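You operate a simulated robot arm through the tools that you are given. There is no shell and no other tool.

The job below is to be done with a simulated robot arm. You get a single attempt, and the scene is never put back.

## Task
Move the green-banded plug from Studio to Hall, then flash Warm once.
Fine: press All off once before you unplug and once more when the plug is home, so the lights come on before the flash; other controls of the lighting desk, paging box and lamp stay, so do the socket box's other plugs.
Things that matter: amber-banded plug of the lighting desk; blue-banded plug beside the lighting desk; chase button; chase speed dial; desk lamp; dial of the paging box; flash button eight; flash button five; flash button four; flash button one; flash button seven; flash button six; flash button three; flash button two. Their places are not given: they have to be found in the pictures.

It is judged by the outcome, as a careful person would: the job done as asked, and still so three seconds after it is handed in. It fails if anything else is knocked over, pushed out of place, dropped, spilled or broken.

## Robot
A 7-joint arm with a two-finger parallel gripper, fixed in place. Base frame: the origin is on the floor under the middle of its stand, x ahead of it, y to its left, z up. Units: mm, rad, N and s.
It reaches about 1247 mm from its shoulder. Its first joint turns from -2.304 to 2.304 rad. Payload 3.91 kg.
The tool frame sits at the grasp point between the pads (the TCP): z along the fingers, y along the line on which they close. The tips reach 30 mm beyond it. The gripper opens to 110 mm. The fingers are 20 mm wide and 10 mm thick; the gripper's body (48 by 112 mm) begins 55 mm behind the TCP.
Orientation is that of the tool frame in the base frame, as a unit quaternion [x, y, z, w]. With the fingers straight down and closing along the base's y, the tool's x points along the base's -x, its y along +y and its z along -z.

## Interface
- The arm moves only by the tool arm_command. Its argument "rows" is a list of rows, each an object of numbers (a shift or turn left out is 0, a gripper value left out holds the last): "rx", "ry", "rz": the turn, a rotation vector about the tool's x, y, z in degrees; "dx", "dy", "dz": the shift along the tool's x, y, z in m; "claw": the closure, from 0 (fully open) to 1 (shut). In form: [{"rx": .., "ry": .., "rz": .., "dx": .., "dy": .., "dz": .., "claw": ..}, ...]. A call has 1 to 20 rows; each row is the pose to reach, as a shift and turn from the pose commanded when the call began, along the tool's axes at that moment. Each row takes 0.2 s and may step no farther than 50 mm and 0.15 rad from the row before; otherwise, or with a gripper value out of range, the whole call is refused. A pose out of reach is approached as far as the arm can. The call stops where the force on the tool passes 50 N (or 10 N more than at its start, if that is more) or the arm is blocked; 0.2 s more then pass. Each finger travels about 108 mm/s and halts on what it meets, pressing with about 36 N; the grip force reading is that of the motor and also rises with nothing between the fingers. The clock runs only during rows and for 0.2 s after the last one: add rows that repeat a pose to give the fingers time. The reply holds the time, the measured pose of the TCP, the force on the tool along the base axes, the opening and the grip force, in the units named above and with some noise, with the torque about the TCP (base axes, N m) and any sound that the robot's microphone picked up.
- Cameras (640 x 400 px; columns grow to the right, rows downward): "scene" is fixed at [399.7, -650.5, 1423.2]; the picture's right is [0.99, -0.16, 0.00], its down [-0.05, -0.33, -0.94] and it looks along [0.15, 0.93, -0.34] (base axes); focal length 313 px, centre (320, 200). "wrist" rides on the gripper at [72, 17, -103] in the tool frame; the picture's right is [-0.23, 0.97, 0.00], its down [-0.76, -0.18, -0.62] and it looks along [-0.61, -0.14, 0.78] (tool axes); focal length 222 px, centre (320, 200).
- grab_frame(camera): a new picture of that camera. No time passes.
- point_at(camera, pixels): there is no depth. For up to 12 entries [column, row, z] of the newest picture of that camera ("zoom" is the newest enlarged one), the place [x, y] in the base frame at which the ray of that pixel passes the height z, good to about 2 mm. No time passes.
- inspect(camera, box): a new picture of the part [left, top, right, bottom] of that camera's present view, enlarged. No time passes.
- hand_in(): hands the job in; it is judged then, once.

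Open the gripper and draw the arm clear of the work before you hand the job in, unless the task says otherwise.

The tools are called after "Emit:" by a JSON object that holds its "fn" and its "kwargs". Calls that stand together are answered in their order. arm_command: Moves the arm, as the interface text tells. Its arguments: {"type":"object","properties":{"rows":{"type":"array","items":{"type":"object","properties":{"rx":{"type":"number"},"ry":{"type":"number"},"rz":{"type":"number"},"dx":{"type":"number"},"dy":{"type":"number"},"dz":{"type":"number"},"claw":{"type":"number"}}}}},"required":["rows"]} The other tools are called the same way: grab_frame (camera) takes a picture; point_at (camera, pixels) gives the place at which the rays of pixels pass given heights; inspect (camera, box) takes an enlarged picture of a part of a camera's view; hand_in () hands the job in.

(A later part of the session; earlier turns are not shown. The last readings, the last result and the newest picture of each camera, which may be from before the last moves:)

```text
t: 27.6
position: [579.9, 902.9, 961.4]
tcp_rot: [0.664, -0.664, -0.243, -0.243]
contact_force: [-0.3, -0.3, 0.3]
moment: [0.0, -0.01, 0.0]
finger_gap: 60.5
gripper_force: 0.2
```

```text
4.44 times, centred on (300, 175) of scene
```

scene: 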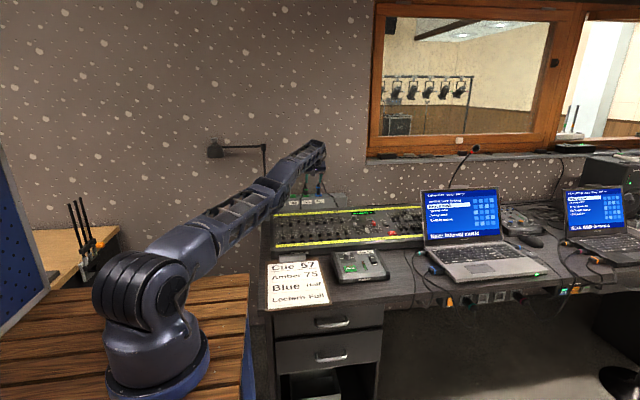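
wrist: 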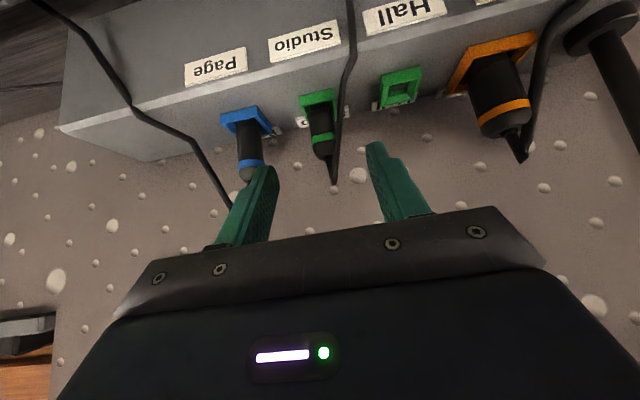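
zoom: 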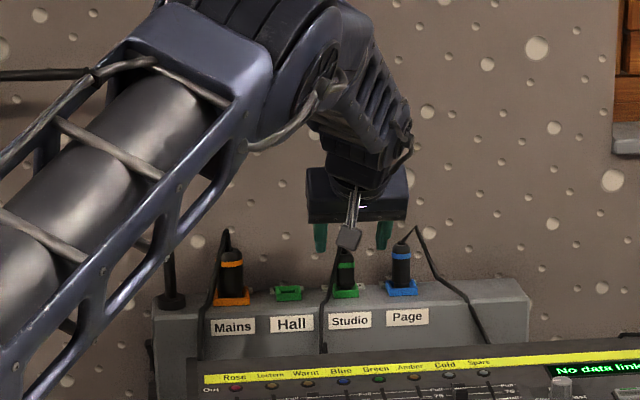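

This is a clear view of Studio plug and Hall socket. I enlarge it further for precise measurement of the two socket frames.

Emit:
{"fn": "inspect", "kwargs": {"camera": "wrist", "box": [280, 60, 440, 160]}}

Emit:
{"fn": "inspect", "kwargs": {"camera": "wrist", "box": [284, 80, 364, 190]}}

```text
4.00 times, centred on (360, 110) of wrist
```

zoom: 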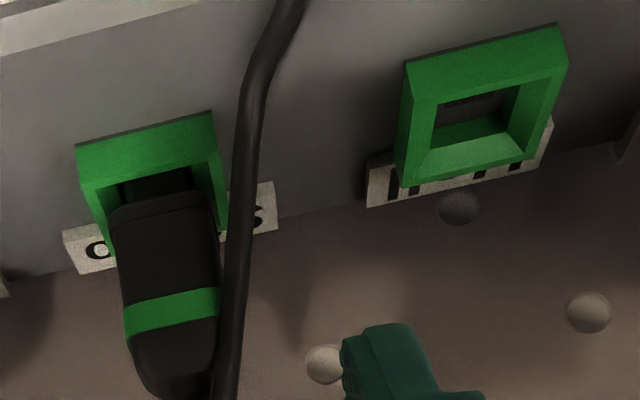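

```text
3.64 times, centred on (324, 135) of wrist
```

zoom: 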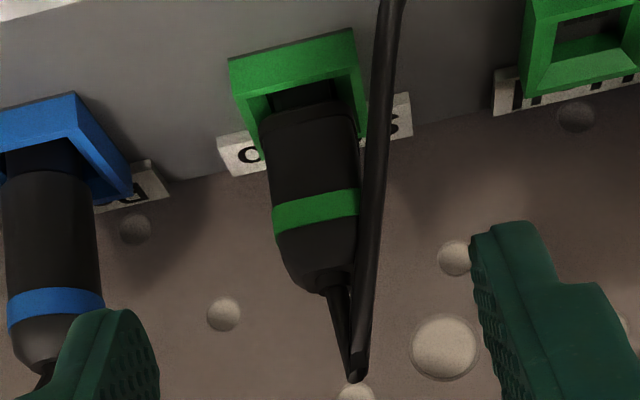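

I measure the frame corners: Hall front bottom edge wrist (381.75,75)-(419.25,66.25), front top (383.25,85)-(421.75,76.25); Studio bottom (299.25,96.75)-(332.75,88), top (300.75,105.5)-(334.25,97.5).

Emit:
{"fn": "point_at", "kwargs": {"camera": "wrist", "pixels": [[381.75, 75, 866], [419.25, 66.25, 866], [299.25, 96.75, 866], [332.75, 88, 866], [383.25, 85, 874], [421.75, 76.25, 874], [300.75, 105.5, 874], [334.25, 97.5, 874], [380, 106.75, 874], [300.75, 105.5, 878], [334.25, 97.5, 878], [307.5, 123, 874]]}}

Emit:
{"fn": "inspect", "kwargs": {"camera": "scene", "box": [284, 180, 324, 205]}}

```text
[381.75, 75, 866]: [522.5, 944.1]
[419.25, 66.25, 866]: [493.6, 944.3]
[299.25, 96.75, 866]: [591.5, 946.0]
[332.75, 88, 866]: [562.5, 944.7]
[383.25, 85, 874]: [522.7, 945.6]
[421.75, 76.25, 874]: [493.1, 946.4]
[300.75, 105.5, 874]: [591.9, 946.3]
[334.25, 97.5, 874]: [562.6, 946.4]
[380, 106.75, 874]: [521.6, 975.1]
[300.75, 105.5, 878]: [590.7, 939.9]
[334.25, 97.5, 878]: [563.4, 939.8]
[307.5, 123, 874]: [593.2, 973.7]
```

```text
16.00 times, centred on (304, 192) of scene
```

zoom: 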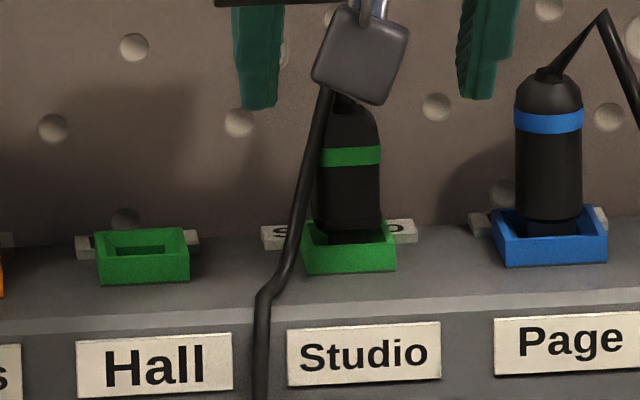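

The sockets measure out at Hall centre (508, 960), Studio centre (577, 960), collar z≈866–874, plug ~22 mm wide up to z≈920. The plug lies along my tool z from here, so I advance 45 mm along the fingers and shift 2.5 mm in −x, then check centring.

Emit:
{"fn": "arm_command", "kwargs": {"rows": [{"dy": 0.001, "dz": 0.01}, {"dy": 0.002, "dz": 0.02}, {"dy": 0.0025, "dz": 0.03}, {"dy": 0.0025, "dz": 0.038}, {"dy": 0.0025, "dz": 0.045}, {"dy": 0.0025, "dz": 0.045}]}}

```text
t: 29.0
position: [576.1, 931.3, 925.3]
tcp_rot: [0.664, -0.664, -0.242, -0.242]
contact_force: [0.2, 0.9, 0.4]
moment: [-0.01, 0.01, 0.02]
finger_gap: 60.6
gripper_force: 0.1
```

No contact; the TCP is at (576, 931, 925). I look at the plug between the fingers.

Emit:
{"fn": "grab_frame", "kwargs": {"camera": "wrist"}}

Emit:
{"fn": "inspect", "kwargs": {"camera": "wrist", "box": [220, 80, 460, 230]}}

Emit:
{"fn": "inspect", "kwargs": {"camera": "scene", "box": [280, 170, 330, 205]}}

```text
taken
```

wrist: 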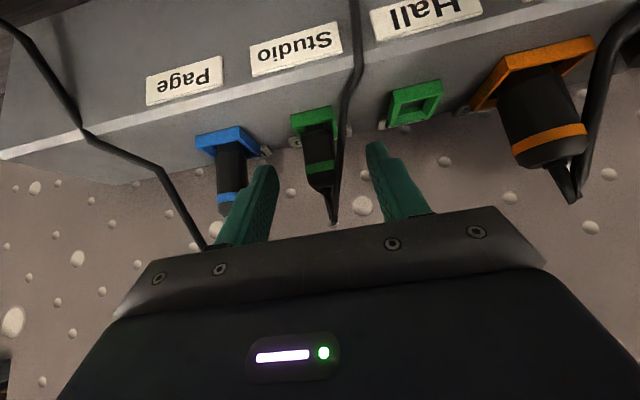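

```text
2.67 times, centred on (340, 155) of wrist
```

zoom: 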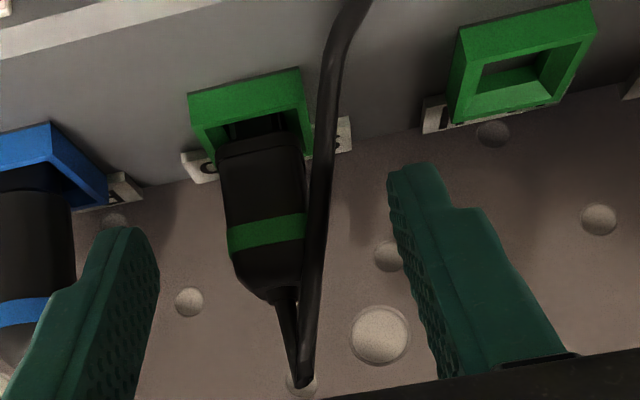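

```text
11.43 times, centred on (305, 188) of scene
```

zoom: 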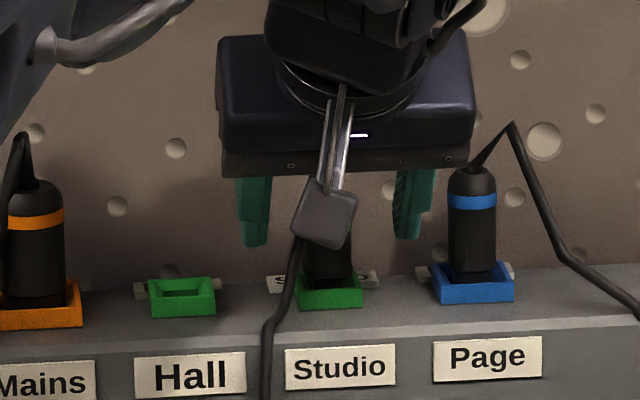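

I check the plug's sides against the tool centre: band edges at zoom (228,240) and (306,228).

Emit:
{"fn": "point_at", "kwargs": {"camera": "wrist", "pixels": [[305.5, 170, 895], [305.5, 170, 900], [334.7, 165.5, 895], [334.7, 165.5, 900], [303, 145, 885], [303, 145, 880], [333, 140, 885], [333, 140, 880], [333.6, 224, 940], [333.6, 224, 950]]}}

Emit:
{"fn": "arm_command", "kwargs": {"rows": [{"dz": 0.0}]}}

```text
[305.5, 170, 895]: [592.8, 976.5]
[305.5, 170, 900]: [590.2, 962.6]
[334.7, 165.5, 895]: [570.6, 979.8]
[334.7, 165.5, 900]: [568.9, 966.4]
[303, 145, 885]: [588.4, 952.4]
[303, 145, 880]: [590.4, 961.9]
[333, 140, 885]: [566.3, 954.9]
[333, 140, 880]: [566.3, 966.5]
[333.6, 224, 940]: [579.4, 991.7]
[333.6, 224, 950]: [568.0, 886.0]
```

```text
t: 29.4
position: [576.7, 932.4, 925.4]
tcp_rot: [0.664, -0.664, -0.242, -0.242]
contact_force: [0.5, 0.4, 0.0]
moment: [0.04, 0.01, 0.0]
finger_gap: 60.7
gripper_force: 0.1
```

The plug centre is at x≈577.3 and my TCP at x≈576.4. I advance the last 23 mm along the fingers (tips to z≈880, just above the collar) and narrow the gap to about 38 mm.

Emit:
{"fn": "arm_command", "kwargs": {"rows": [{"dx": -0.001, "dy": -0.0007, "dz": 0.008}, {"dx": -0.0018, "dy": -0.0007, "dz": 0.016}, {"dx": -0.0018, "dy": -0.0007, "dz": 0.0225}, {"dx": -0.0018, "dy": -0.0007, "dz": 0.0225}, {"dx": -0.0018, "dy": -0.0007, "dz": 0.0225, "claw": 0.65}, {"dx": -0.0018, "dy": -0.0007, "dz": 0.0225, "claw": 0.65}]}}

Emit:
{"fn": "inspect", "kwargs": {"camera": "wrist", "box": [220, 80, 460, 230]}}

Emit:
{"fn": "inspect", "kwargs": {"camera": "scene", "box": [280, 170, 330, 205]}}

```text
t: 30.8
position: [577.6, 947.9, 909.8]
tcp_rot: [-0.664, 0.664, 0.243, 0.243]
contact_force: [0.8, 0.1, -0.1]
moment: [-0.01, 0.0, -0.01]
finger_gap: 38.5
gripper_force: 0.1
```

```text
2.67 times, centred on (340, 155) of wrist
```

zoom: 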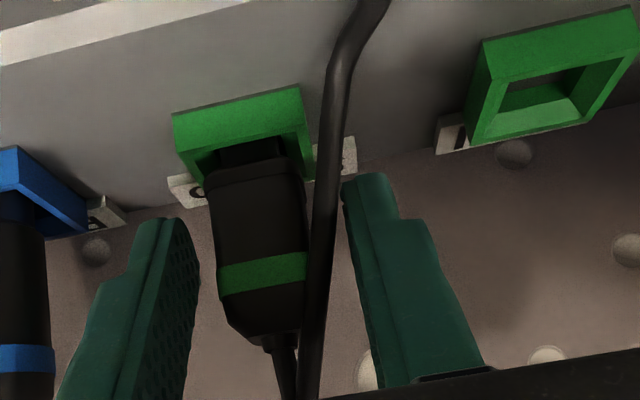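

```text
11.43 times, centred on (305, 188) of scene
```

zoom: 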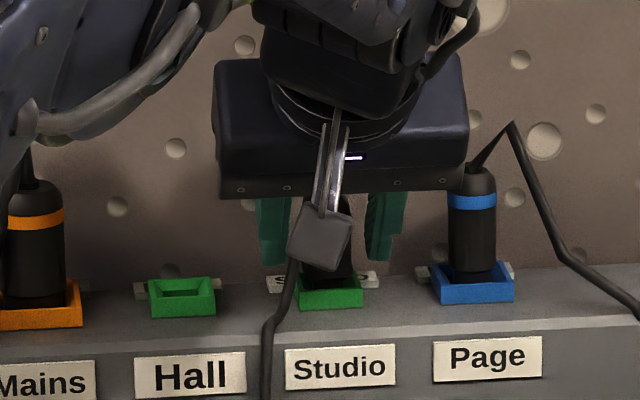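

The fingers straddle the plug evenly with a 38.5 mm gap, and no force. I close the gripper on the plug.

Emit:
{"fn": "arm_command", "kwargs": {"rows": [{"claw": 0.75}, {"claw": 0.85}, {"claw": 1.0}, {"claw": 1.0}, {"claw": 1.0}]}}

Emit:
{"fn": "inspect", "kwargs": {"camera": "wrist", "box": [220, 80, 460, 230]}}

Emit:
{"fn": "inspect", "kwargs": {"camera": "scene", "box": [280, 170, 330, 205]}}

```text
t: 32.0
position: [575.9, 946.9, 910.0]
tcp_rot: [-0.664, 0.664, 0.242, 0.243]
contact_force: [3.7, 1.5, 0.7]
moment: [-0.01, 0.01, 0.0]
finger_gap: 24.9
gripper_force: 36.4
```

```text
2.67 times, centred on (340, 155) of wrist
```

zoom: 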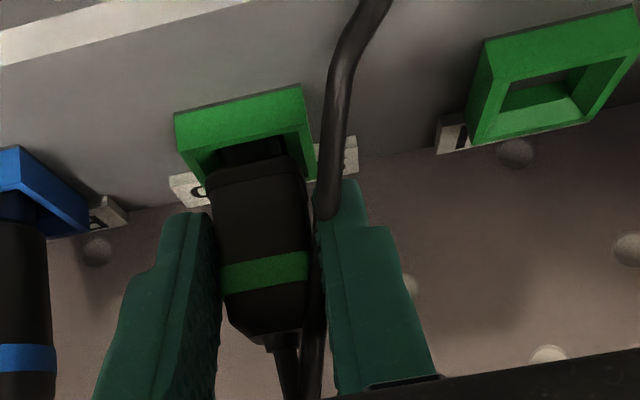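

```text
11.43 times, centred on (305, 188) of scene
```

zoom: 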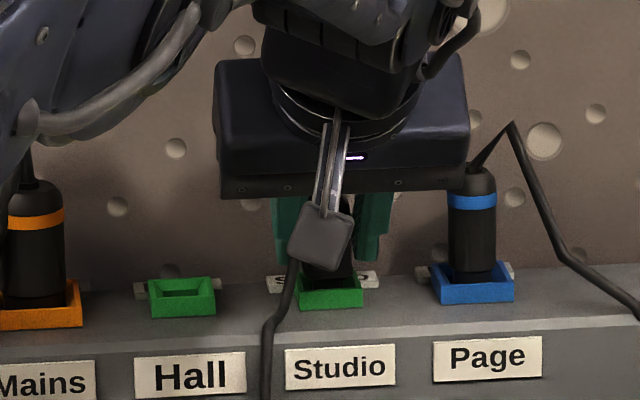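

The grip is firm (gap 24.9 mm, 36 N). I pull the plug straight up in base z in small steps.

Emit:
{"fn": "arm_command", "kwargs": {"rows": [{"dx": -0.0013, "dz": -0.0015}, {"dx": -0.0026, "dz": -0.0031}, {"dx": -0.0039, "dz": -0.0046}, {"dx": -0.0052, "dz": -0.0061}, {"dx": -0.0065, "dz": -0.0076}]}}

```text
t: 33.2
position: [577.2, 948.5, 922.5]
tcp_rot: [-0.664, 0.665, 0.242, 0.242]
contact_force: [-0.7, 0.2, 0.4]
moment: [0.0, 0.0, 0.02]
finger_gap: 24.7
gripper_force: 35.9
```

It rose 10 mm with no remaining force. I check whether the plug came along.

Emit:
{"fn": "inspect", "kwargs": {"camera": "wrist", "box": [220, 80, 460, 230]}}

Emit:
{"fn": "inspect", "kwargs": {"camera": "scene", "box": [280, 170, 330, 205]}}

```text
2.67 times, centred on (340, 155) of wrist
```

zoom: 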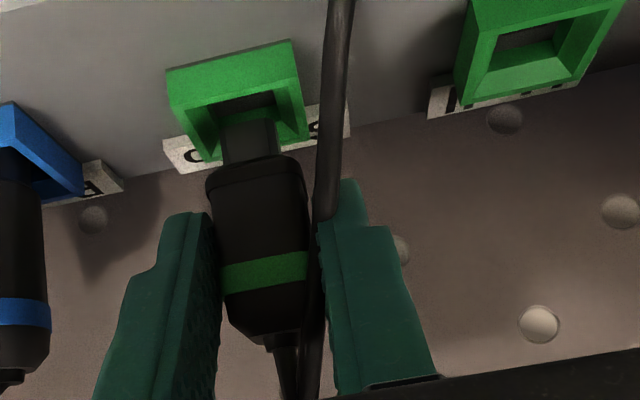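

```text
11.43 times, centred on (305, 188) of scene
```

zoom: 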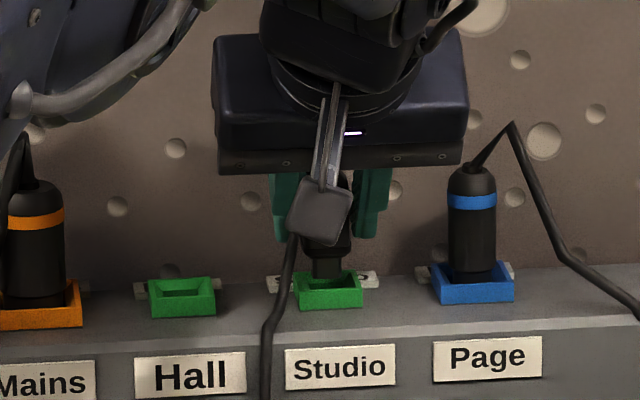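

The plug is coming out with its contact block visible. I raise another 40 mm to clear the collar.

Emit:
{"fn": "arm_command", "kwargs": {"rows": [{"dx": -0.0032, "dz": -0.0038}, {"dx": -0.0065, "dz": -0.0076}, {"dx": -0.0097, "dz": -0.0115}, {"dx": -0.0129, "dz": -0.0153}, {"dx": -0.0161, "dz": -0.0191}, {"dx": -0.0194, "dz": -0.0229}, {"dx": -0.0226, "dz": -0.0267}, {"dx": -0.0258, "dz": -0.0305}, {"dx": -0.0258, "dz": -0.0305}]}}

Emit:
{"fn": "inspect", "kwargs": {"camera": "wrist", "box": [220, 30, 500, 230]}}

Emit:
{"fn": "inspect", "kwargs": {"camera": "scene", "box": [280, 165, 330, 205]}}

```text
t: 35.2
position: [577.2, 947.5, 960.8]
tcp_rot: [-0.664, 0.665, 0.242, 0.243]
contact_force: [0.4, -1.2, -0.8]
moment: [0.0, 0.0, -0.02]
finger_gap: 24.6
gripper_force: 36.1
```

```text
2.00 times, centred on (360, 130) of wrist
```

zoom: 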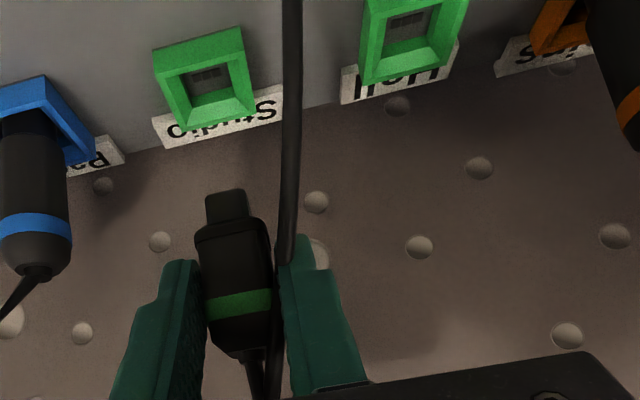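

```text
10.00 times, centred on (305, 185) of scene
```

zoom: 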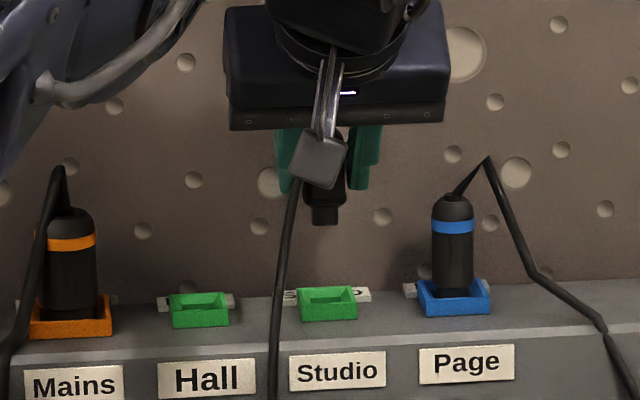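

The plug is free (block visible below it), with both sockets empty in view. I enlarge both collars to measure their exact offset in one picture.

Emit:
{"fn": "grab_frame", "kwargs": {"camera": "wrist"}}

Emit:
{"fn": "inspect", "kwargs": {"camera": "wrist", "box": [275, 25, 435, 105]}}

Emit:
{"fn": "inspect", "kwargs": {"camera": "wrist", "box": [275, 70, 375, 220]}}

```text
taken
```

wrist: 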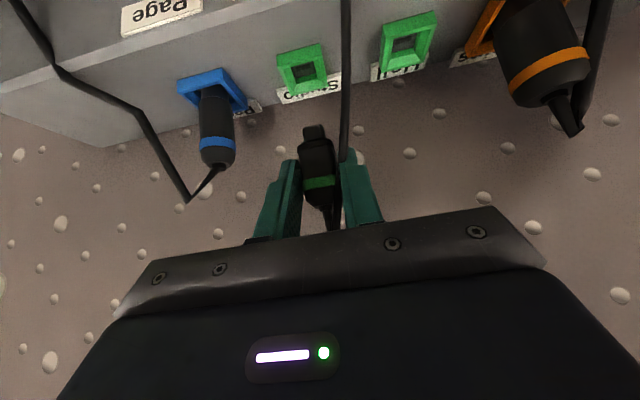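

```text
4.00 times, centred on (355, 65) of wrist
```

zoom: 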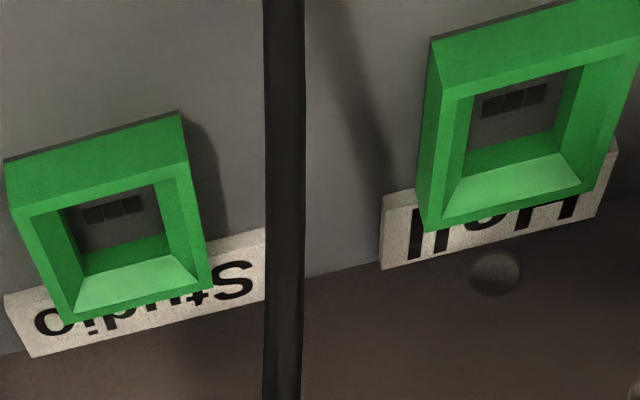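

```text
2.67 times, centred on (325, 145) of wrist
```

zoom: 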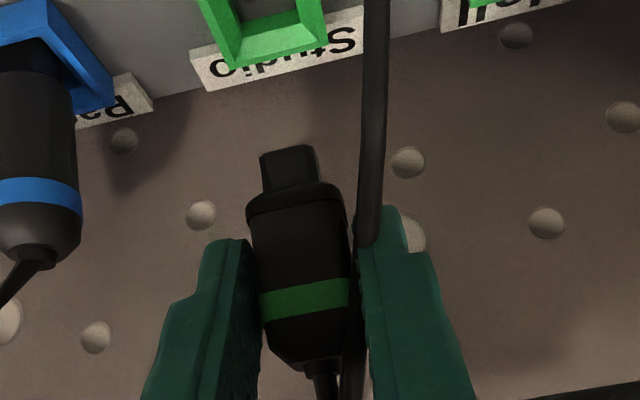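

I convert the collars' top corner pixels to positions at z=874 for the exact Studio→Hall offset.

Emit:
{"fn": "point_at", "kwargs": {"camera": "wrist", "pixels": [[279.25, 68.0, 874], [322.0, 55.75, 874], [290.75, 96.25, 874], [328, 87, 874], [385.5, 38, 874], [434.25, 24.5, 874], [381.25, 73, 874], [423, 62.5, 874]]}}

```text
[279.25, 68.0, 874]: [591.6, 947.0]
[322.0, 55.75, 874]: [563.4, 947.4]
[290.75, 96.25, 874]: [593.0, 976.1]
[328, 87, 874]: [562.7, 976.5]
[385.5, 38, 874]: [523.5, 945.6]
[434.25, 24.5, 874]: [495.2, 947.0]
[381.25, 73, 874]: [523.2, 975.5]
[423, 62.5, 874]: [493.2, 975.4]
```

Studio and Hall differ by about −69.2 mm in x and ~0 in y. I carry the plug 69.2 mm in −x at this height; afterwards the Hall collar should show at the same pixels as Studio's did ((279,68), (322,56), (291,96), (328,87)).

Emit:
{"fn": "arm_command", "kwargs": {"rows": [{"dy": 0.012}, {"dy": 0.024}, {"dy": 0.036}, {"dy": 0.048}, {"dy": 0.06}, {"dy": 0.0692}, {"dy": 0.0692}]}}

Emit:
{"fn": "grab_frame", "kwargs": {"camera": "wrist"}}

Emit:
{"fn": "inspect", "kwargs": {"camera": "wrist", "box": [235, 25, 395, 105]}}

Emit:
{"fn": "inspect", "kwargs": {"camera": "scene", "box": [260, 165, 330, 205]}}

```text
t: 36.8
position: [507.4, 947.6, 961.9]
tcp_rot: [-0.664, 0.664, 0.243, 0.242]
contact_force: [-0.2, 1.0, -0.8]
moment: [0.04, 0.0, -0.03]
finger_gap: 24.8
gripper_force: 35.7
```

```text
taken
```

wrist: 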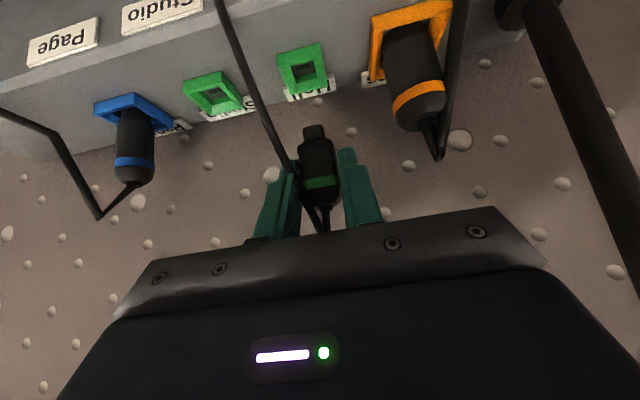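

```text
4.00 times, centred on (315, 65) of wrist
```

zoom: 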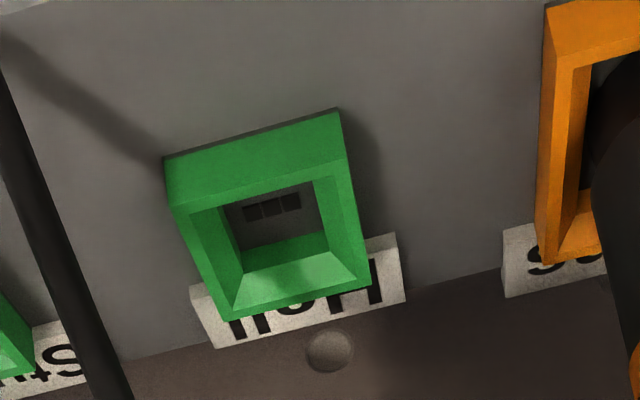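

```text
9.14 times, centred on (295, 185) of scene
```

zoom: 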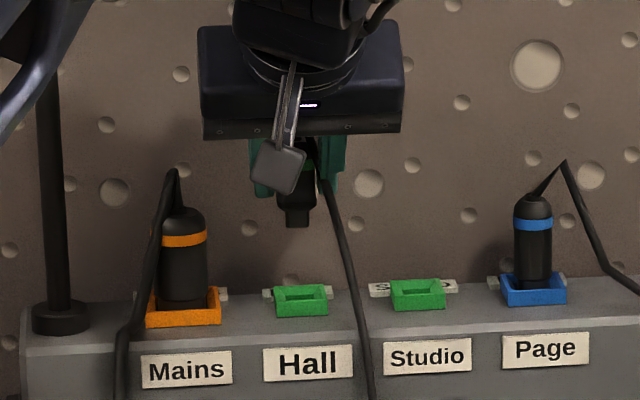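

The Hall collar now appears at (165,160)–(340,110) in the enlargement, which matches Studio's former place to within about a pixel. I lower 30 mm straight down and check before entering.

Emit:
{"fn": "arm_command", "kwargs": {"rows": [{"dx": 0.0039, "dz": 0.0046}, {"dx": 0.0077, "dz": 0.0092}, {"dx": 0.0116, "dz": 0.0137}, {"dx": 0.0155, "dz": 0.0183}, {"dx": 0.0181, "dz": 0.0214}, {"dx": 0.0181, "dz": 0.0214}]}}

Emit:
{"fn": "inspect", "kwargs": {"camera": "wrist", "box": [255, 60, 375, 180]}}

Emit:
{"fn": "inspect", "kwargs": {"camera": "scene", "box": [270, 170, 320, 205]}}

```text
t: 38.2
position: [506.9, 948.1, 933.9]
tcp_rot: [0.664, -0.664, -0.242, -0.243]
contact_force: [-0.5, 0.4, -1.0]
moment: [0.02, 0.03, -0.01]
finger_gap: 24.9
gripper_force: 36.0
```

```text
3.33 times, centred on (315, 120) of wrist
```

zoom: 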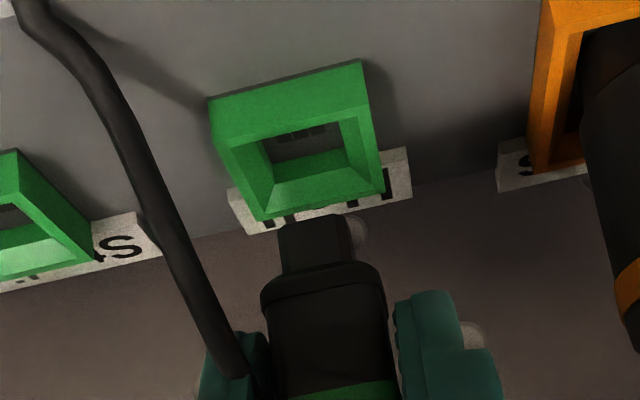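

```text
11.43 times, centred on (295, 188) of scene
```

zoom: 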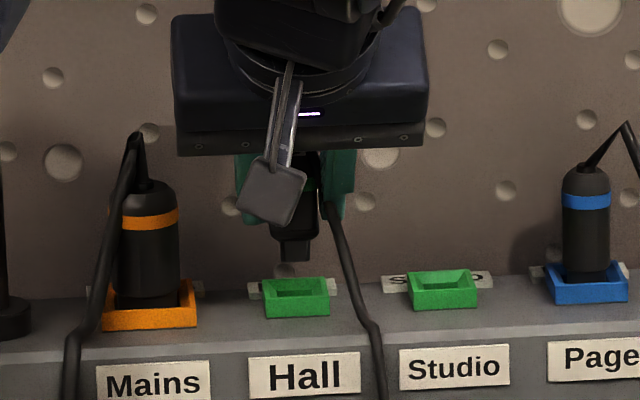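

The plug hangs aligned above the Hall collar (scene zoom block centre 296 vs collar 297). I lower 12 mm more in 2 mm steps, watching the force.

Emit:
{"fn": "arm_command", "kwargs": {"rows": [{"dx": 0.0013, "dz": 0.0015}, {"dx": 0.0026, "dz": 0.0031}, {"dx": 0.0039, "dz": 0.0046}, {"dx": 0.0052, "dz": 0.0061}, {"dx": 0.0065, "dz": 0.0076}, {"dx": 0.0077, "dz": 0.0092}]}}

Emit:
{"fn": "inspect", "kwargs": {"camera": "wrist", "box": [255, 80, 375, 200]}}

Emit:
{"fn": "inspect", "kwargs": {"camera": "scene", "box": [270, 170, 320, 205]}}

```text
t: 39.6
position: [507.4, 947.3, 922.3]
tcp_rot: [0.664, -0.664, -0.243, -0.242]
contact_force: [-0.3, 0.1, -1.6]
moment: [-0.01, -0.02, 0.02]
finger_gap: 25.1
gripper_force: 36.2
```

```text
3.33 times, centred on (315, 140) of wrist
```

zoom: 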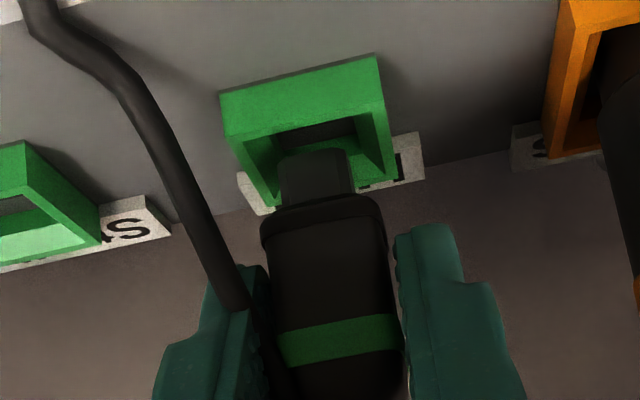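

```text
11.43 times, centred on (295, 188) of scene
```

zoom: 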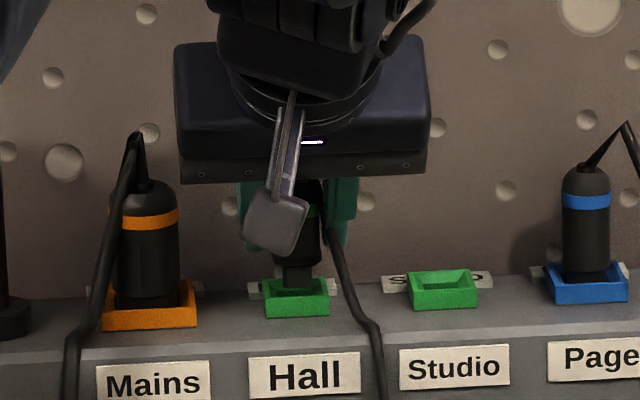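

The block is entering the Hall collar, centred, with no force at TCP z=922. I lower the remaining 10 mm in 2 mm steps.

Emit:
{"fn": "arm_command", "kwargs": {"rows": [{"dx": 0.0013, "dz": 0.0015}, {"dx": 0.0026, "dz": 0.0031}, {"dx": 0.0039, "dz": 0.0046}, {"dx": 0.0052, "dz": 0.0061}, {"dx": 0.0065, "dz": 0.0076}]}}

Emit:
{"fn": "inspect", "kwargs": {"camera": "wrist", "box": [255, 80, 375, 200]}}

Emit:
{"fn": "inspect", "kwargs": {"camera": "scene", "box": [270, 170, 320, 205]}}

```text
t: 40.8
position: [507.5, 946.8, 911.7]
tcp_rot: [-0.664, 0.665, 0.242, 0.243]
contact_force: [0.3, 0.6, 0.5]
moment: [-0.03, 0.03, -0.01]
finger_gap: 25.0
gripper_force: 35.9
```

```text
3.33 times, centred on (315, 140) of wrist
```

zoom: 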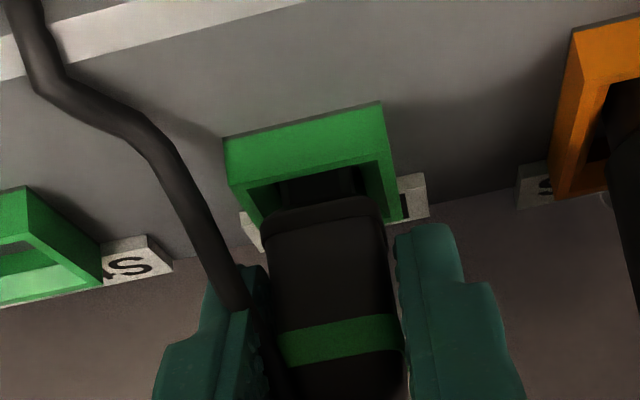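

```text
11.43 times, centred on (295, 188) of scene
```

zoom: 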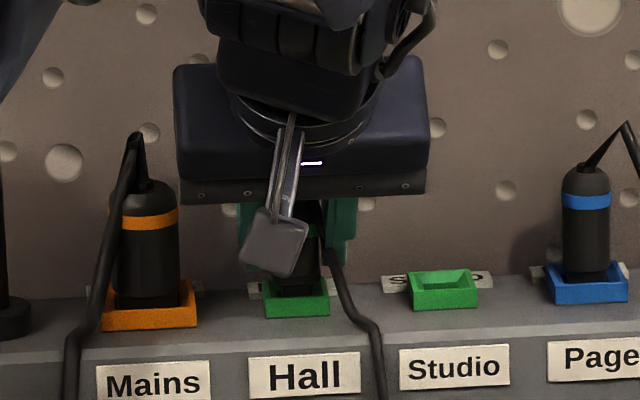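

The plug is practically down at TCP z≈911.7 (it was ≈910 when seated in Studio). I check the desk's display and then press down the last couple of millimetres.

Emit:
{"fn": "inspect", "kwargs": {"camera": "scene", "box": [335, 200, 405, 245]}}

Emit:
{"fn": "arm_command", "kwargs": {"rows": [{"dx": 0.0006, "dz": 0.0008}, {"dx": 0.0013, "dz": 0.0015}, {"dx": 0.0013, "dz": 0.0015}]}}

```text
8.89 times, centred on (370, 222) of scene
```

zoom: 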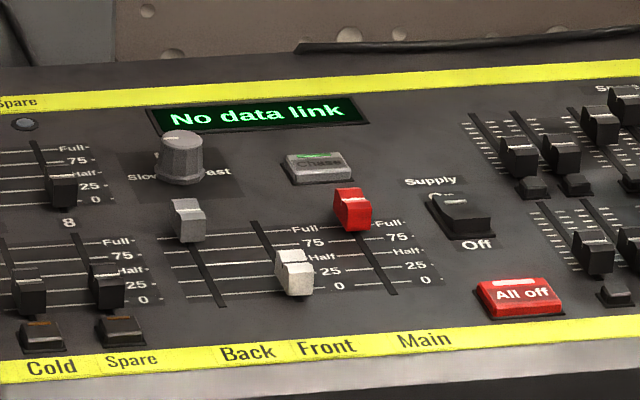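

```text
t: 41.6
position: [506.6, 947.0, 909.4]
tcp_rot: [0.665, -0.664, -0.243, -0.242]
contact_force: [0.7, -12.9, 5.9]
moment: [-0.5, -0.03, 0.03]
finger_gap: 25.0
gripper_force: 36.2
```

A reaction of −12.9 N in y and 5.9 N in z appeared: the plug may be touching the collar's far slope. I look closely and check the display.

Emit:
{"fn": "inspect", "kwargs": {"camera": "wrist", "box": [265, 100, 365, 200]}}

Emit:
{"fn": "inspect", "kwargs": {"camera": "scene", "box": [270, 175, 310, 205]}}

Emit:
{"fn": "inspect", "kwargs": {"camera": "scene", "box": [335, 200, 405, 245]}}

```text
4.00 times, centred on (315, 150) of wrist
```

zoom: 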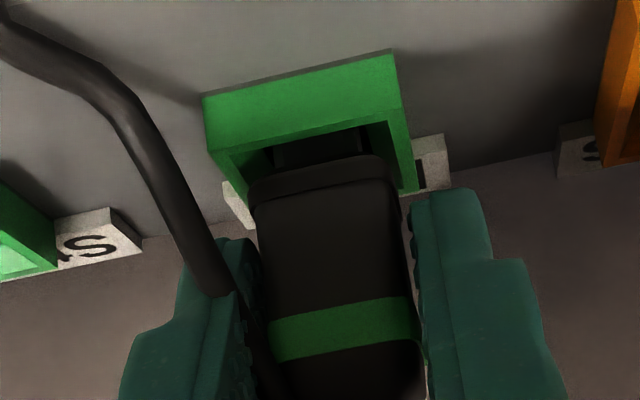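

```text
13.33 times, centred on (290, 190) of scene
```

zoom: 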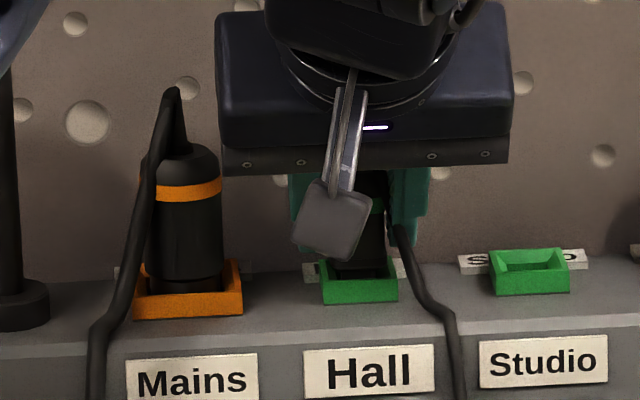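

```text
8.89 times, centred on (370, 222) of scene
```

zoom: 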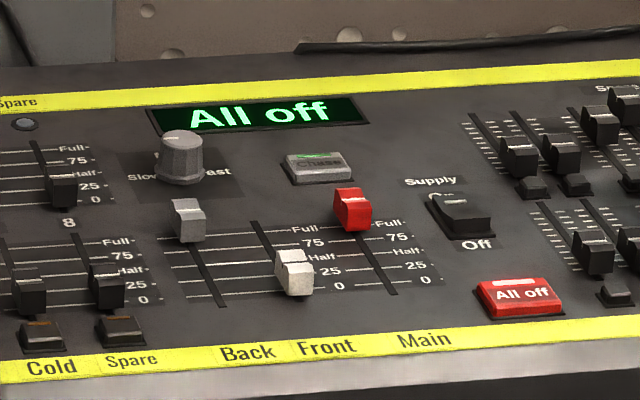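

The display now reads "All off" instead of "No data link", and the plug sits as deep in Hall as it did in Studio. I open the gripper to about 50 mm to let go.

Emit:
{"fn": "arm_command", "kwargs": {"rows": [{"claw": 0.75}, {"claw": 0.65}, {"claw": 0.55}, {"claw": 0.55}]}}

Emit:
{"fn": "inspect", "kwargs": {"camera": "wrist", "box": [255, 80, 385, 210]}}

Emit:
{"fn": "inspect", "kwargs": {"camera": "scene", "box": [270, 175, 310, 205]}}

```text
t: 42.6
position: [506.5, 948.7, 910.0]
tcp_rot: [0.664, -0.664, -0.242, -0.243]
contact_force: [-0.6, -0.1, 0.0]
moment: [0.0, 0.01, 0.0]
finger_gap: 49.5
gripper_force: 0.0
```

```text
3.08 times, centred on (320, 145) of wrist
```

zoom: 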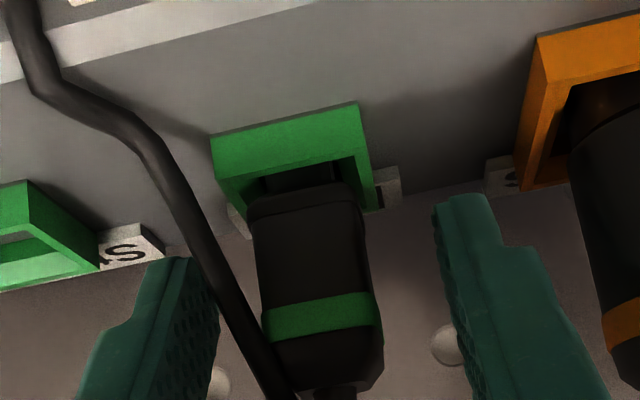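

```text
13.33 times, centred on (290, 190) of scene
```

zoom: 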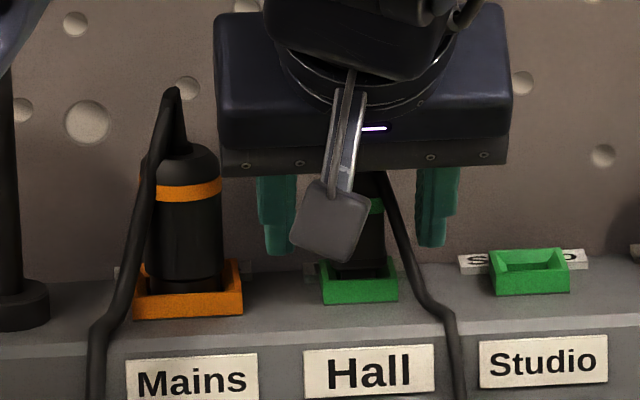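

The plug stays in Hall after release with zero force. I retreat along the fingers by 70 mm.

Emit:
{"fn": "arm_command", "kwargs": {"rows": [{"dz": -0.01}, {"dz": -0.025}, {"dz": -0.04}, {"dz": -0.055}, {"dz": -0.07}, {"dz": -0.07}]}}

Emit:
{"fn": "grab_frame", "kwargs": {"camera": "wrist"}}

Emit:
{"fn": "inspect", "kwargs": {"camera": "scene", "box": [260, 165, 330, 215]}}

```text
t: 44.0
position: [506.1, 902.8, 962.6]
tcp_rot: [0.665, -0.664, -0.242, -0.242]
contact_force: [0.3, 0.2, 0.6]
moment: [0.02, 0.02, 0.04]
finger_gap: 49.6
gripper_force: 0.1
```

```text
taken
```

wrist: 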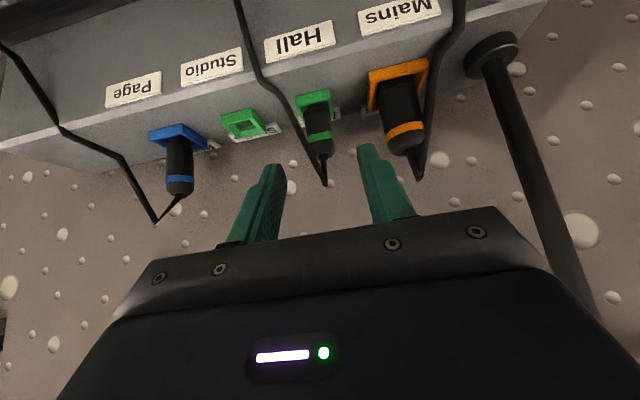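

```text
8.00 times, centred on (295, 190) of scene
```

zoom: 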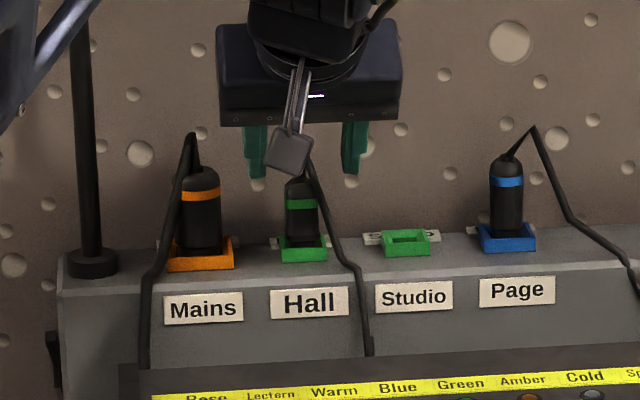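

The plug stands upright in Hall, Studio is empty, Mains and Page are untouched. I swing back to fingers straight down at about (600, 700, 1050), within reach, and shut the claw.

Emit:
{"fn": "arm_command", "kwargs": {"rows": [{"dx": 0.0184, "dy": -0.0155, "dz": -0.0264, "ry": 6.7}, {"dx": 0.0365, "dy": -0.031, "dz": -0.0554, "ry": 13.4}, {"dx": 0.054, "dy": -0.0465, "dz": -0.0872, "ry": 20.1}, {"dx": 0.0705, "dy": -0.062, "dz": -0.1215, "ry": 26.8}, {"dx": 0.0858, "dy": -0.0775, "dz": -0.1582, "ry": 33.5, "claw": 1}, {"dx": 0.0996, "dy": -0.093, "dz": -0.1973, "ry": 40.2}, {"dx": 0.0996, "dy": -0.093, "dz": -0.1973, "ry": 40.2}]}}

```text
t: 45.6
position: [603.2, 697.8, 1047.7]
tcp_rot: [0.708, -0.706, 0.001, 0.002]
contact_force: [-0.4, 0.9, -0.7]
moment: [-0.01, -0.01, 0.01]
finger_gap: 0.0
gripper_force: 36.1
```

Now I travel to above All off (920, 555) at safe height and descend to about 30 mm above it with shut fingers.

Emit:
{"fn": "arm_command", "kwargs": {"rows": [{"dx": 0.018, "dy": -0.0397, "dz": 0.007}, {"dx": 0.036, "dy": -0.0794, "dz": 0.014}, {"dx": 0.054, "dy": -0.119, "dz": 0.021}, {"dx": 0.0715, "dy": -0.1588, "dz": 0.028}, {"dx": 0.089, "dy": -0.1984, "dz": 0.035}, {"dx": 0.107, "dy": -0.238, "dz": 0.042}, {"dx": 0.125, "dy": -0.278, "dz": 0.05}, {"dx": 0.143, "dy": -0.3175, "dz": 0.058}, {"dx": 0.143, "dy": -0.3175, "dz": 0.098}, {"dx": 0.143, "dy": -0.3175, "dz": 0.138}, {"dx": 0.143, "dy": -0.3175, "dz": 0.173}, {"dx": 0.143, "dy": -0.3175, "dz": 0.173}]}}

Emit:
{"fn": "grab_frame", "kwargs": {"camera": "wrist"}}

Emit:
{"fn": "inspect", "kwargs": {"camera": "wrist", "box": [265, 105, 365, 185]}}

Emit:
{"fn": "inspect", "kwargs": {"camera": "scene", "box": [340, 170, 440, 250]}}

```text
t: 48.2
position: [914.0, 551.6, 872.0]
tcp_rot: [-0.707, 0.707, 0.0, 0.0]
contact_force: [0.0, -0.3, 1.3]
moment: [0.0, 0.0, 0.02]
finger_gap: 0.0
gripper_force: 36.2
```

```text
taken
```

wrist: 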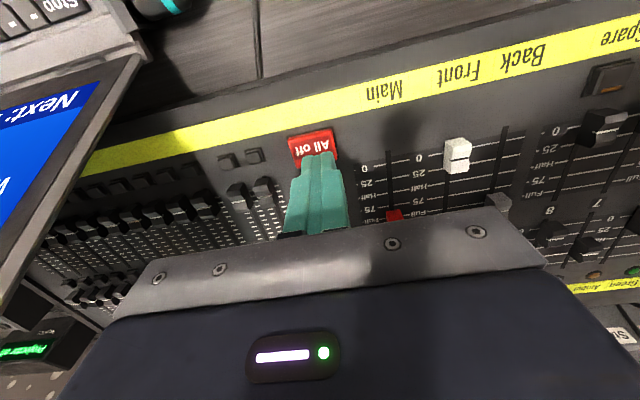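

```text
5.00 times, centred on (315, 145) of wrist
```

zoom: 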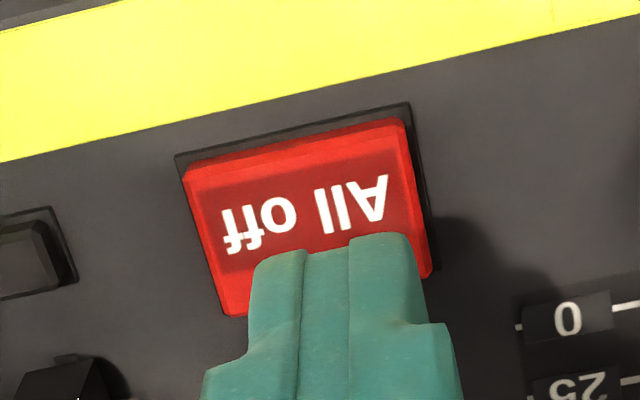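

```text
5.00 times, centred on (390, 210) of scene
```

zoom: 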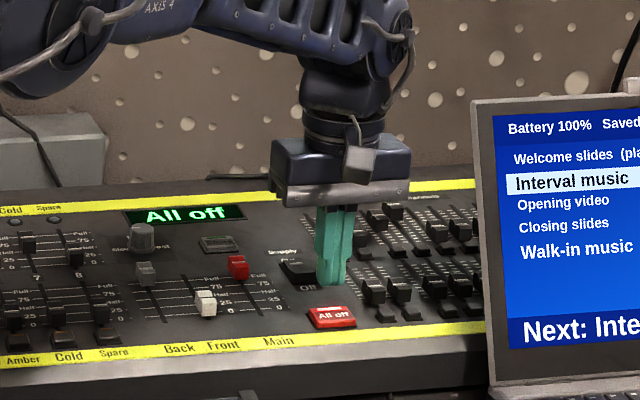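

The TCP is at (914, 552, 872); I correct +6.5 mm in x and +3 mm in y, then go down to just above the button.

Emit:
{"fn": "arm_command", "kwargs": {"rows": [{"dx": -0.003, "dy": -0.0065, "dz": 0.006}, {"dx": -0.003, "dy": -0.0065, "dz": 0.014}, {"dx": -0.003, "dy": -0.0065, "dz": 0.021}, {"dx": -0.003, "dy": -0.0065, "dz": 0.026}, {"dx": -0.003, "dy": -0.0065, "dz": 0.028}, {"dx": -0.003, "dy": -0.0065, "dz": 0.028}]}}

Emit:
{"fn": "inspect", "kwargs": {"camera": "wrist", "box": [265, 105, 365, 185]}}

```text
t: 49.6
position: [923.8, 559.5, 847.7]
tcp_rot: [0.708, -0.707, 0.001, 0.001]
contact_force: [0.0, 0.0, 0.7]
moment: [-0.03, -0.02, -0.01]
finger_gap: 0.0
gripper_force: 36.1
```

```text
5.00 times, centred on (315, 145) of wrist
```

zoom: 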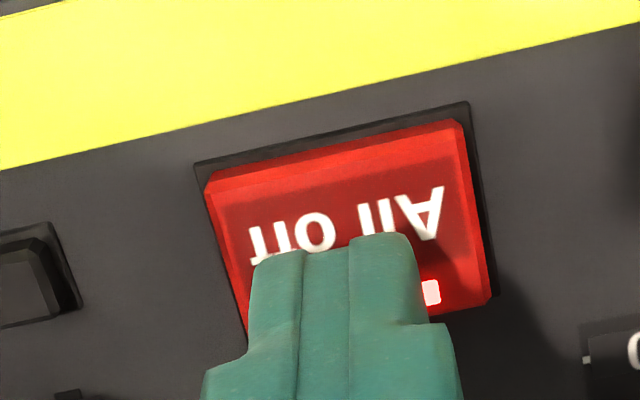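

The readings drift a little from the commands, so I take another reading at rest before pressing.

Emit:
{"fn": "arm_command", "kwargs": {"rows": [{"dz": 0.0}, {"dz": 0.0}]}}

Emit:
{"fn": "grab_frame", "kwargs": {"camera": "wrist"}}

Emit:
{"fn": "point_at", "kwargs": {"camera": "wrist", "pixels": [[292.5, 142.5, 809], [342, 130, 809], [346, 164, 809], [317, 152, 809]]}}

```text
t: 50.2
position: [923.3, 558.1, 847.8]
tcp_rot: [-0.707, 0.707, -0.002, 0.0]
contact_force: [-0.7, -0.4, -0.7]
moment: [-0.01, -0.03, 0.0]
finger_gap: 0.0
gripper_force: 36.2
```

```text
taken
```

wrist: 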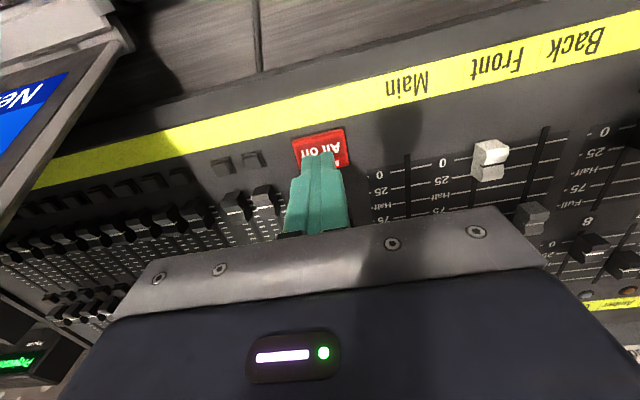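

```text
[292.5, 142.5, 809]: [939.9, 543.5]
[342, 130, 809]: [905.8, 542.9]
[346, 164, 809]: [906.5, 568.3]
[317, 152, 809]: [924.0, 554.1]
```

The button centre reads (923, 555.5), so I shift 2.5 mm in −y and press down in 1 mm rows.

Emit:
{"fn": "arm_command", "kwargs": {"rows": [{"dx": 0.0025, "dz": 0.002}, {"dx": 0.0025, "dz": 0.004}, {"dx": 0.0025, "dz": 0.006}, {"dx": 0.0025, "dz": 0.007}, {"dx": 0.0025, "dz": 0.008}, {"dx": 0.0025, "dz": 0.009}]}}

```text
t: 51.6
position: [924.8, 556.9, 838.3]
tcp_rot: [0.707, -0.707, 0.0, 0.0]
contact_force: [-0.6, 0.4, 2.9]
moment: [0.02, -0.01, 0.01]
finger_gap: 0.0
gripper_force: 36.7
heard: click
```

A click was heard at z≈838 with a light force. I check the lights and display before releasing.

Emit:
{"fn": "inspect", "kwargs": {"camera": "scene", "box": [265, 180, 425, 260]}}

```text
4.00 times, centred on (345, 220) of scene
```

zoom: 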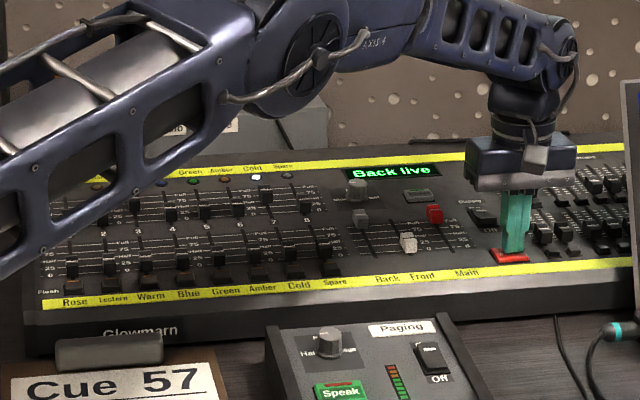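

The display reads "Back live" and the Cold LED is lit again. I draw straight up off the button.

Emit:
{"fn": "arm_command", "kwargs": {"rows": [{"dz": -0.004}, {"dz": -0.01}, {"dz": -0.03}, {"dz": -0.06}, {"dz": -0.1}, {"dz": -0.14}, {"dz": -0.17}, {"dz": -0.17}]}}

Emit:
{"fn": "inspect", "kwargs": {"camera": "scene", "box": [265, 180, 425, 260]}}

```text
t: 53.4
position: [923.9, 554.7, 1006.9]
tcp_rot: [0.708, -0.707, 0.001, 0.001]
contact_force: [-0.2, -0.5, 0.3]
moment: [0.0, 0.01, 0.01]
finger_gap: 0.0
gripper_force: 36.0
```

```text
4.00 times, centred on (345, 220) of scene
```

zoom: 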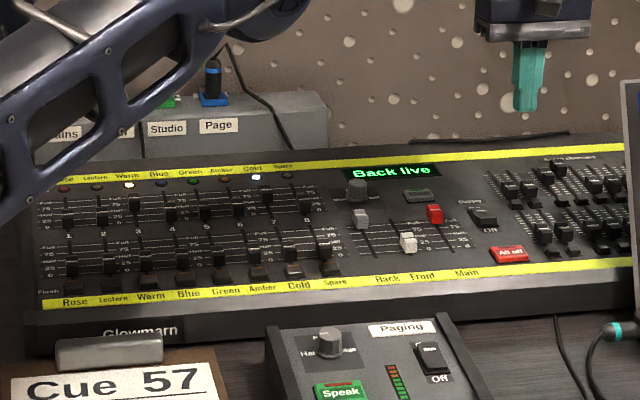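

Warm and Cold outputs are lit and the display says "Back live". I move across to above the flash row (TCP about (515, 540, 1000)) to view the Warm flash button.

Emit:
{"fn": "arm_command", "kwargs": {"rows": [{"dx": 0.0015, "dy": 0.041, "dz": 0.0}, {"dx": 0.003, "dy": 0.082, "dz": 0.0}, {"dx": 0.0045, "dy": 0.123, "dz": 0.0}, {"dx": 0.006, "dy": 0.164, "dz": 0.0}, {"dx": 0.0075, "dy": 0.205, "dz": 0.002}, {"dx": 0.009, "dy": 0.246, "dz": 0.003}, {"dx": 0.0105, "dy": 0.287, "dz": 0.004}, {"dx": 0.012, "dy": 0.328, "dz": 0.005}, {"dx": 0.0135, "dy": 0.369, "dz": 0.006}, {"dx": 0.015, "dy": 0.409, "dz": 0.007}, {"dx": 0.015, "dy": 0.409, "dz": 0.007}, {"dx": 0.015, "dy": 0.409, "dz": 0.007}]}}

Emit:
{"fn": "grab_frame", "kwargs": {"camera": "wrist"}}

Emit:
{"fn": "inspect", "kwargs": {"camera": "wrist", "box": [240, 60, 400, 180]}}

```text
t: 56.0
position: [516.3, 540.9, 999.4]
tcp_rot: [0.708, -0.707, 0.0, 0.0]
contact_force: [0.3, -0.6, -0.2]
moment: [0.05, 0.02, -0.01]
finger_gap: 0.1
gripper_force: 36.9
```

```text
taken
```

wrist: 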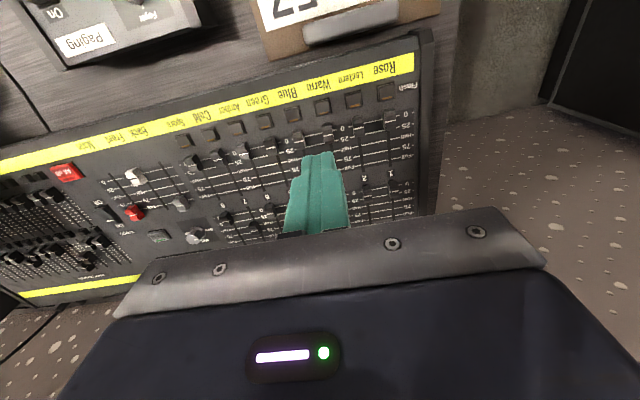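

```text
3.33 times, centred on (320, 120) of wrist
```

zoom: 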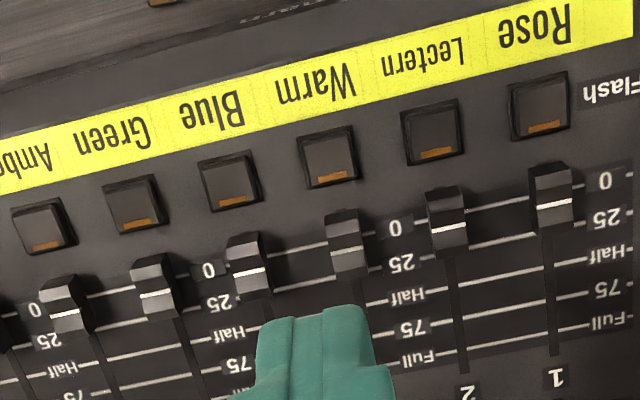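

The Warm flash button is at zoom (328,157), i.e. wrist (322.4,107), with fader three's knob just beyond it. I measure the button's and knob's edges.

Emit:
{"fn": "point_at", "kwargs": {"camera": "wrist", "pixels": [[322.4, 107.1, 806], [313.4, 101.7, 806], [329, 97.5, 806], [332, 114, 806], [316.5, 116.5, 806], [322.7, 124.5, 815], [330, 122.5, 815], [323, 137, 815], [353, 98, 806], [291, 116, 806]]}}

Emit:
{"fn": "inspect", "kwargs": {"camera": "wrist", "box": [290, 80, 370, 150]}}

Emit:
{"fn": "inspect", "kwargs": {"camera": "scene", "box": [284, 225, 324, 255]}}

```text
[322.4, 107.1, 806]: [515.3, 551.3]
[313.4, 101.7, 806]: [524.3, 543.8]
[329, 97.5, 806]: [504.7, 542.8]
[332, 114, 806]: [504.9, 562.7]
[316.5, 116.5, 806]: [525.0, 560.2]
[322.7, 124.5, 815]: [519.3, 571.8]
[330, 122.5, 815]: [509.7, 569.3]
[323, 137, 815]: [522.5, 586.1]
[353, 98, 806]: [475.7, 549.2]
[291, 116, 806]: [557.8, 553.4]
```

```text
5.71 times, centred on (330, 115) of wrist
```

zoom: 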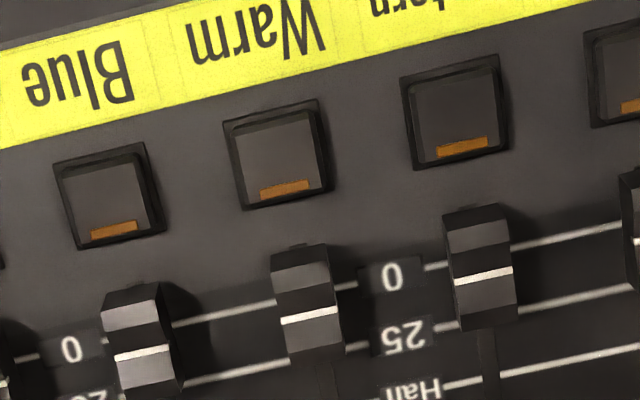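

```text
13.33 times, centred on (304, 240) of scene
```

zoom: 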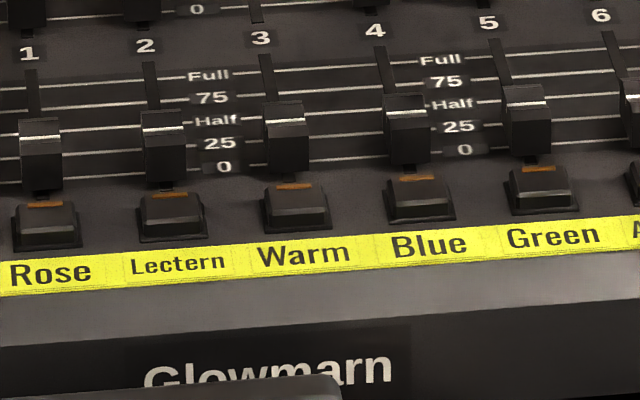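

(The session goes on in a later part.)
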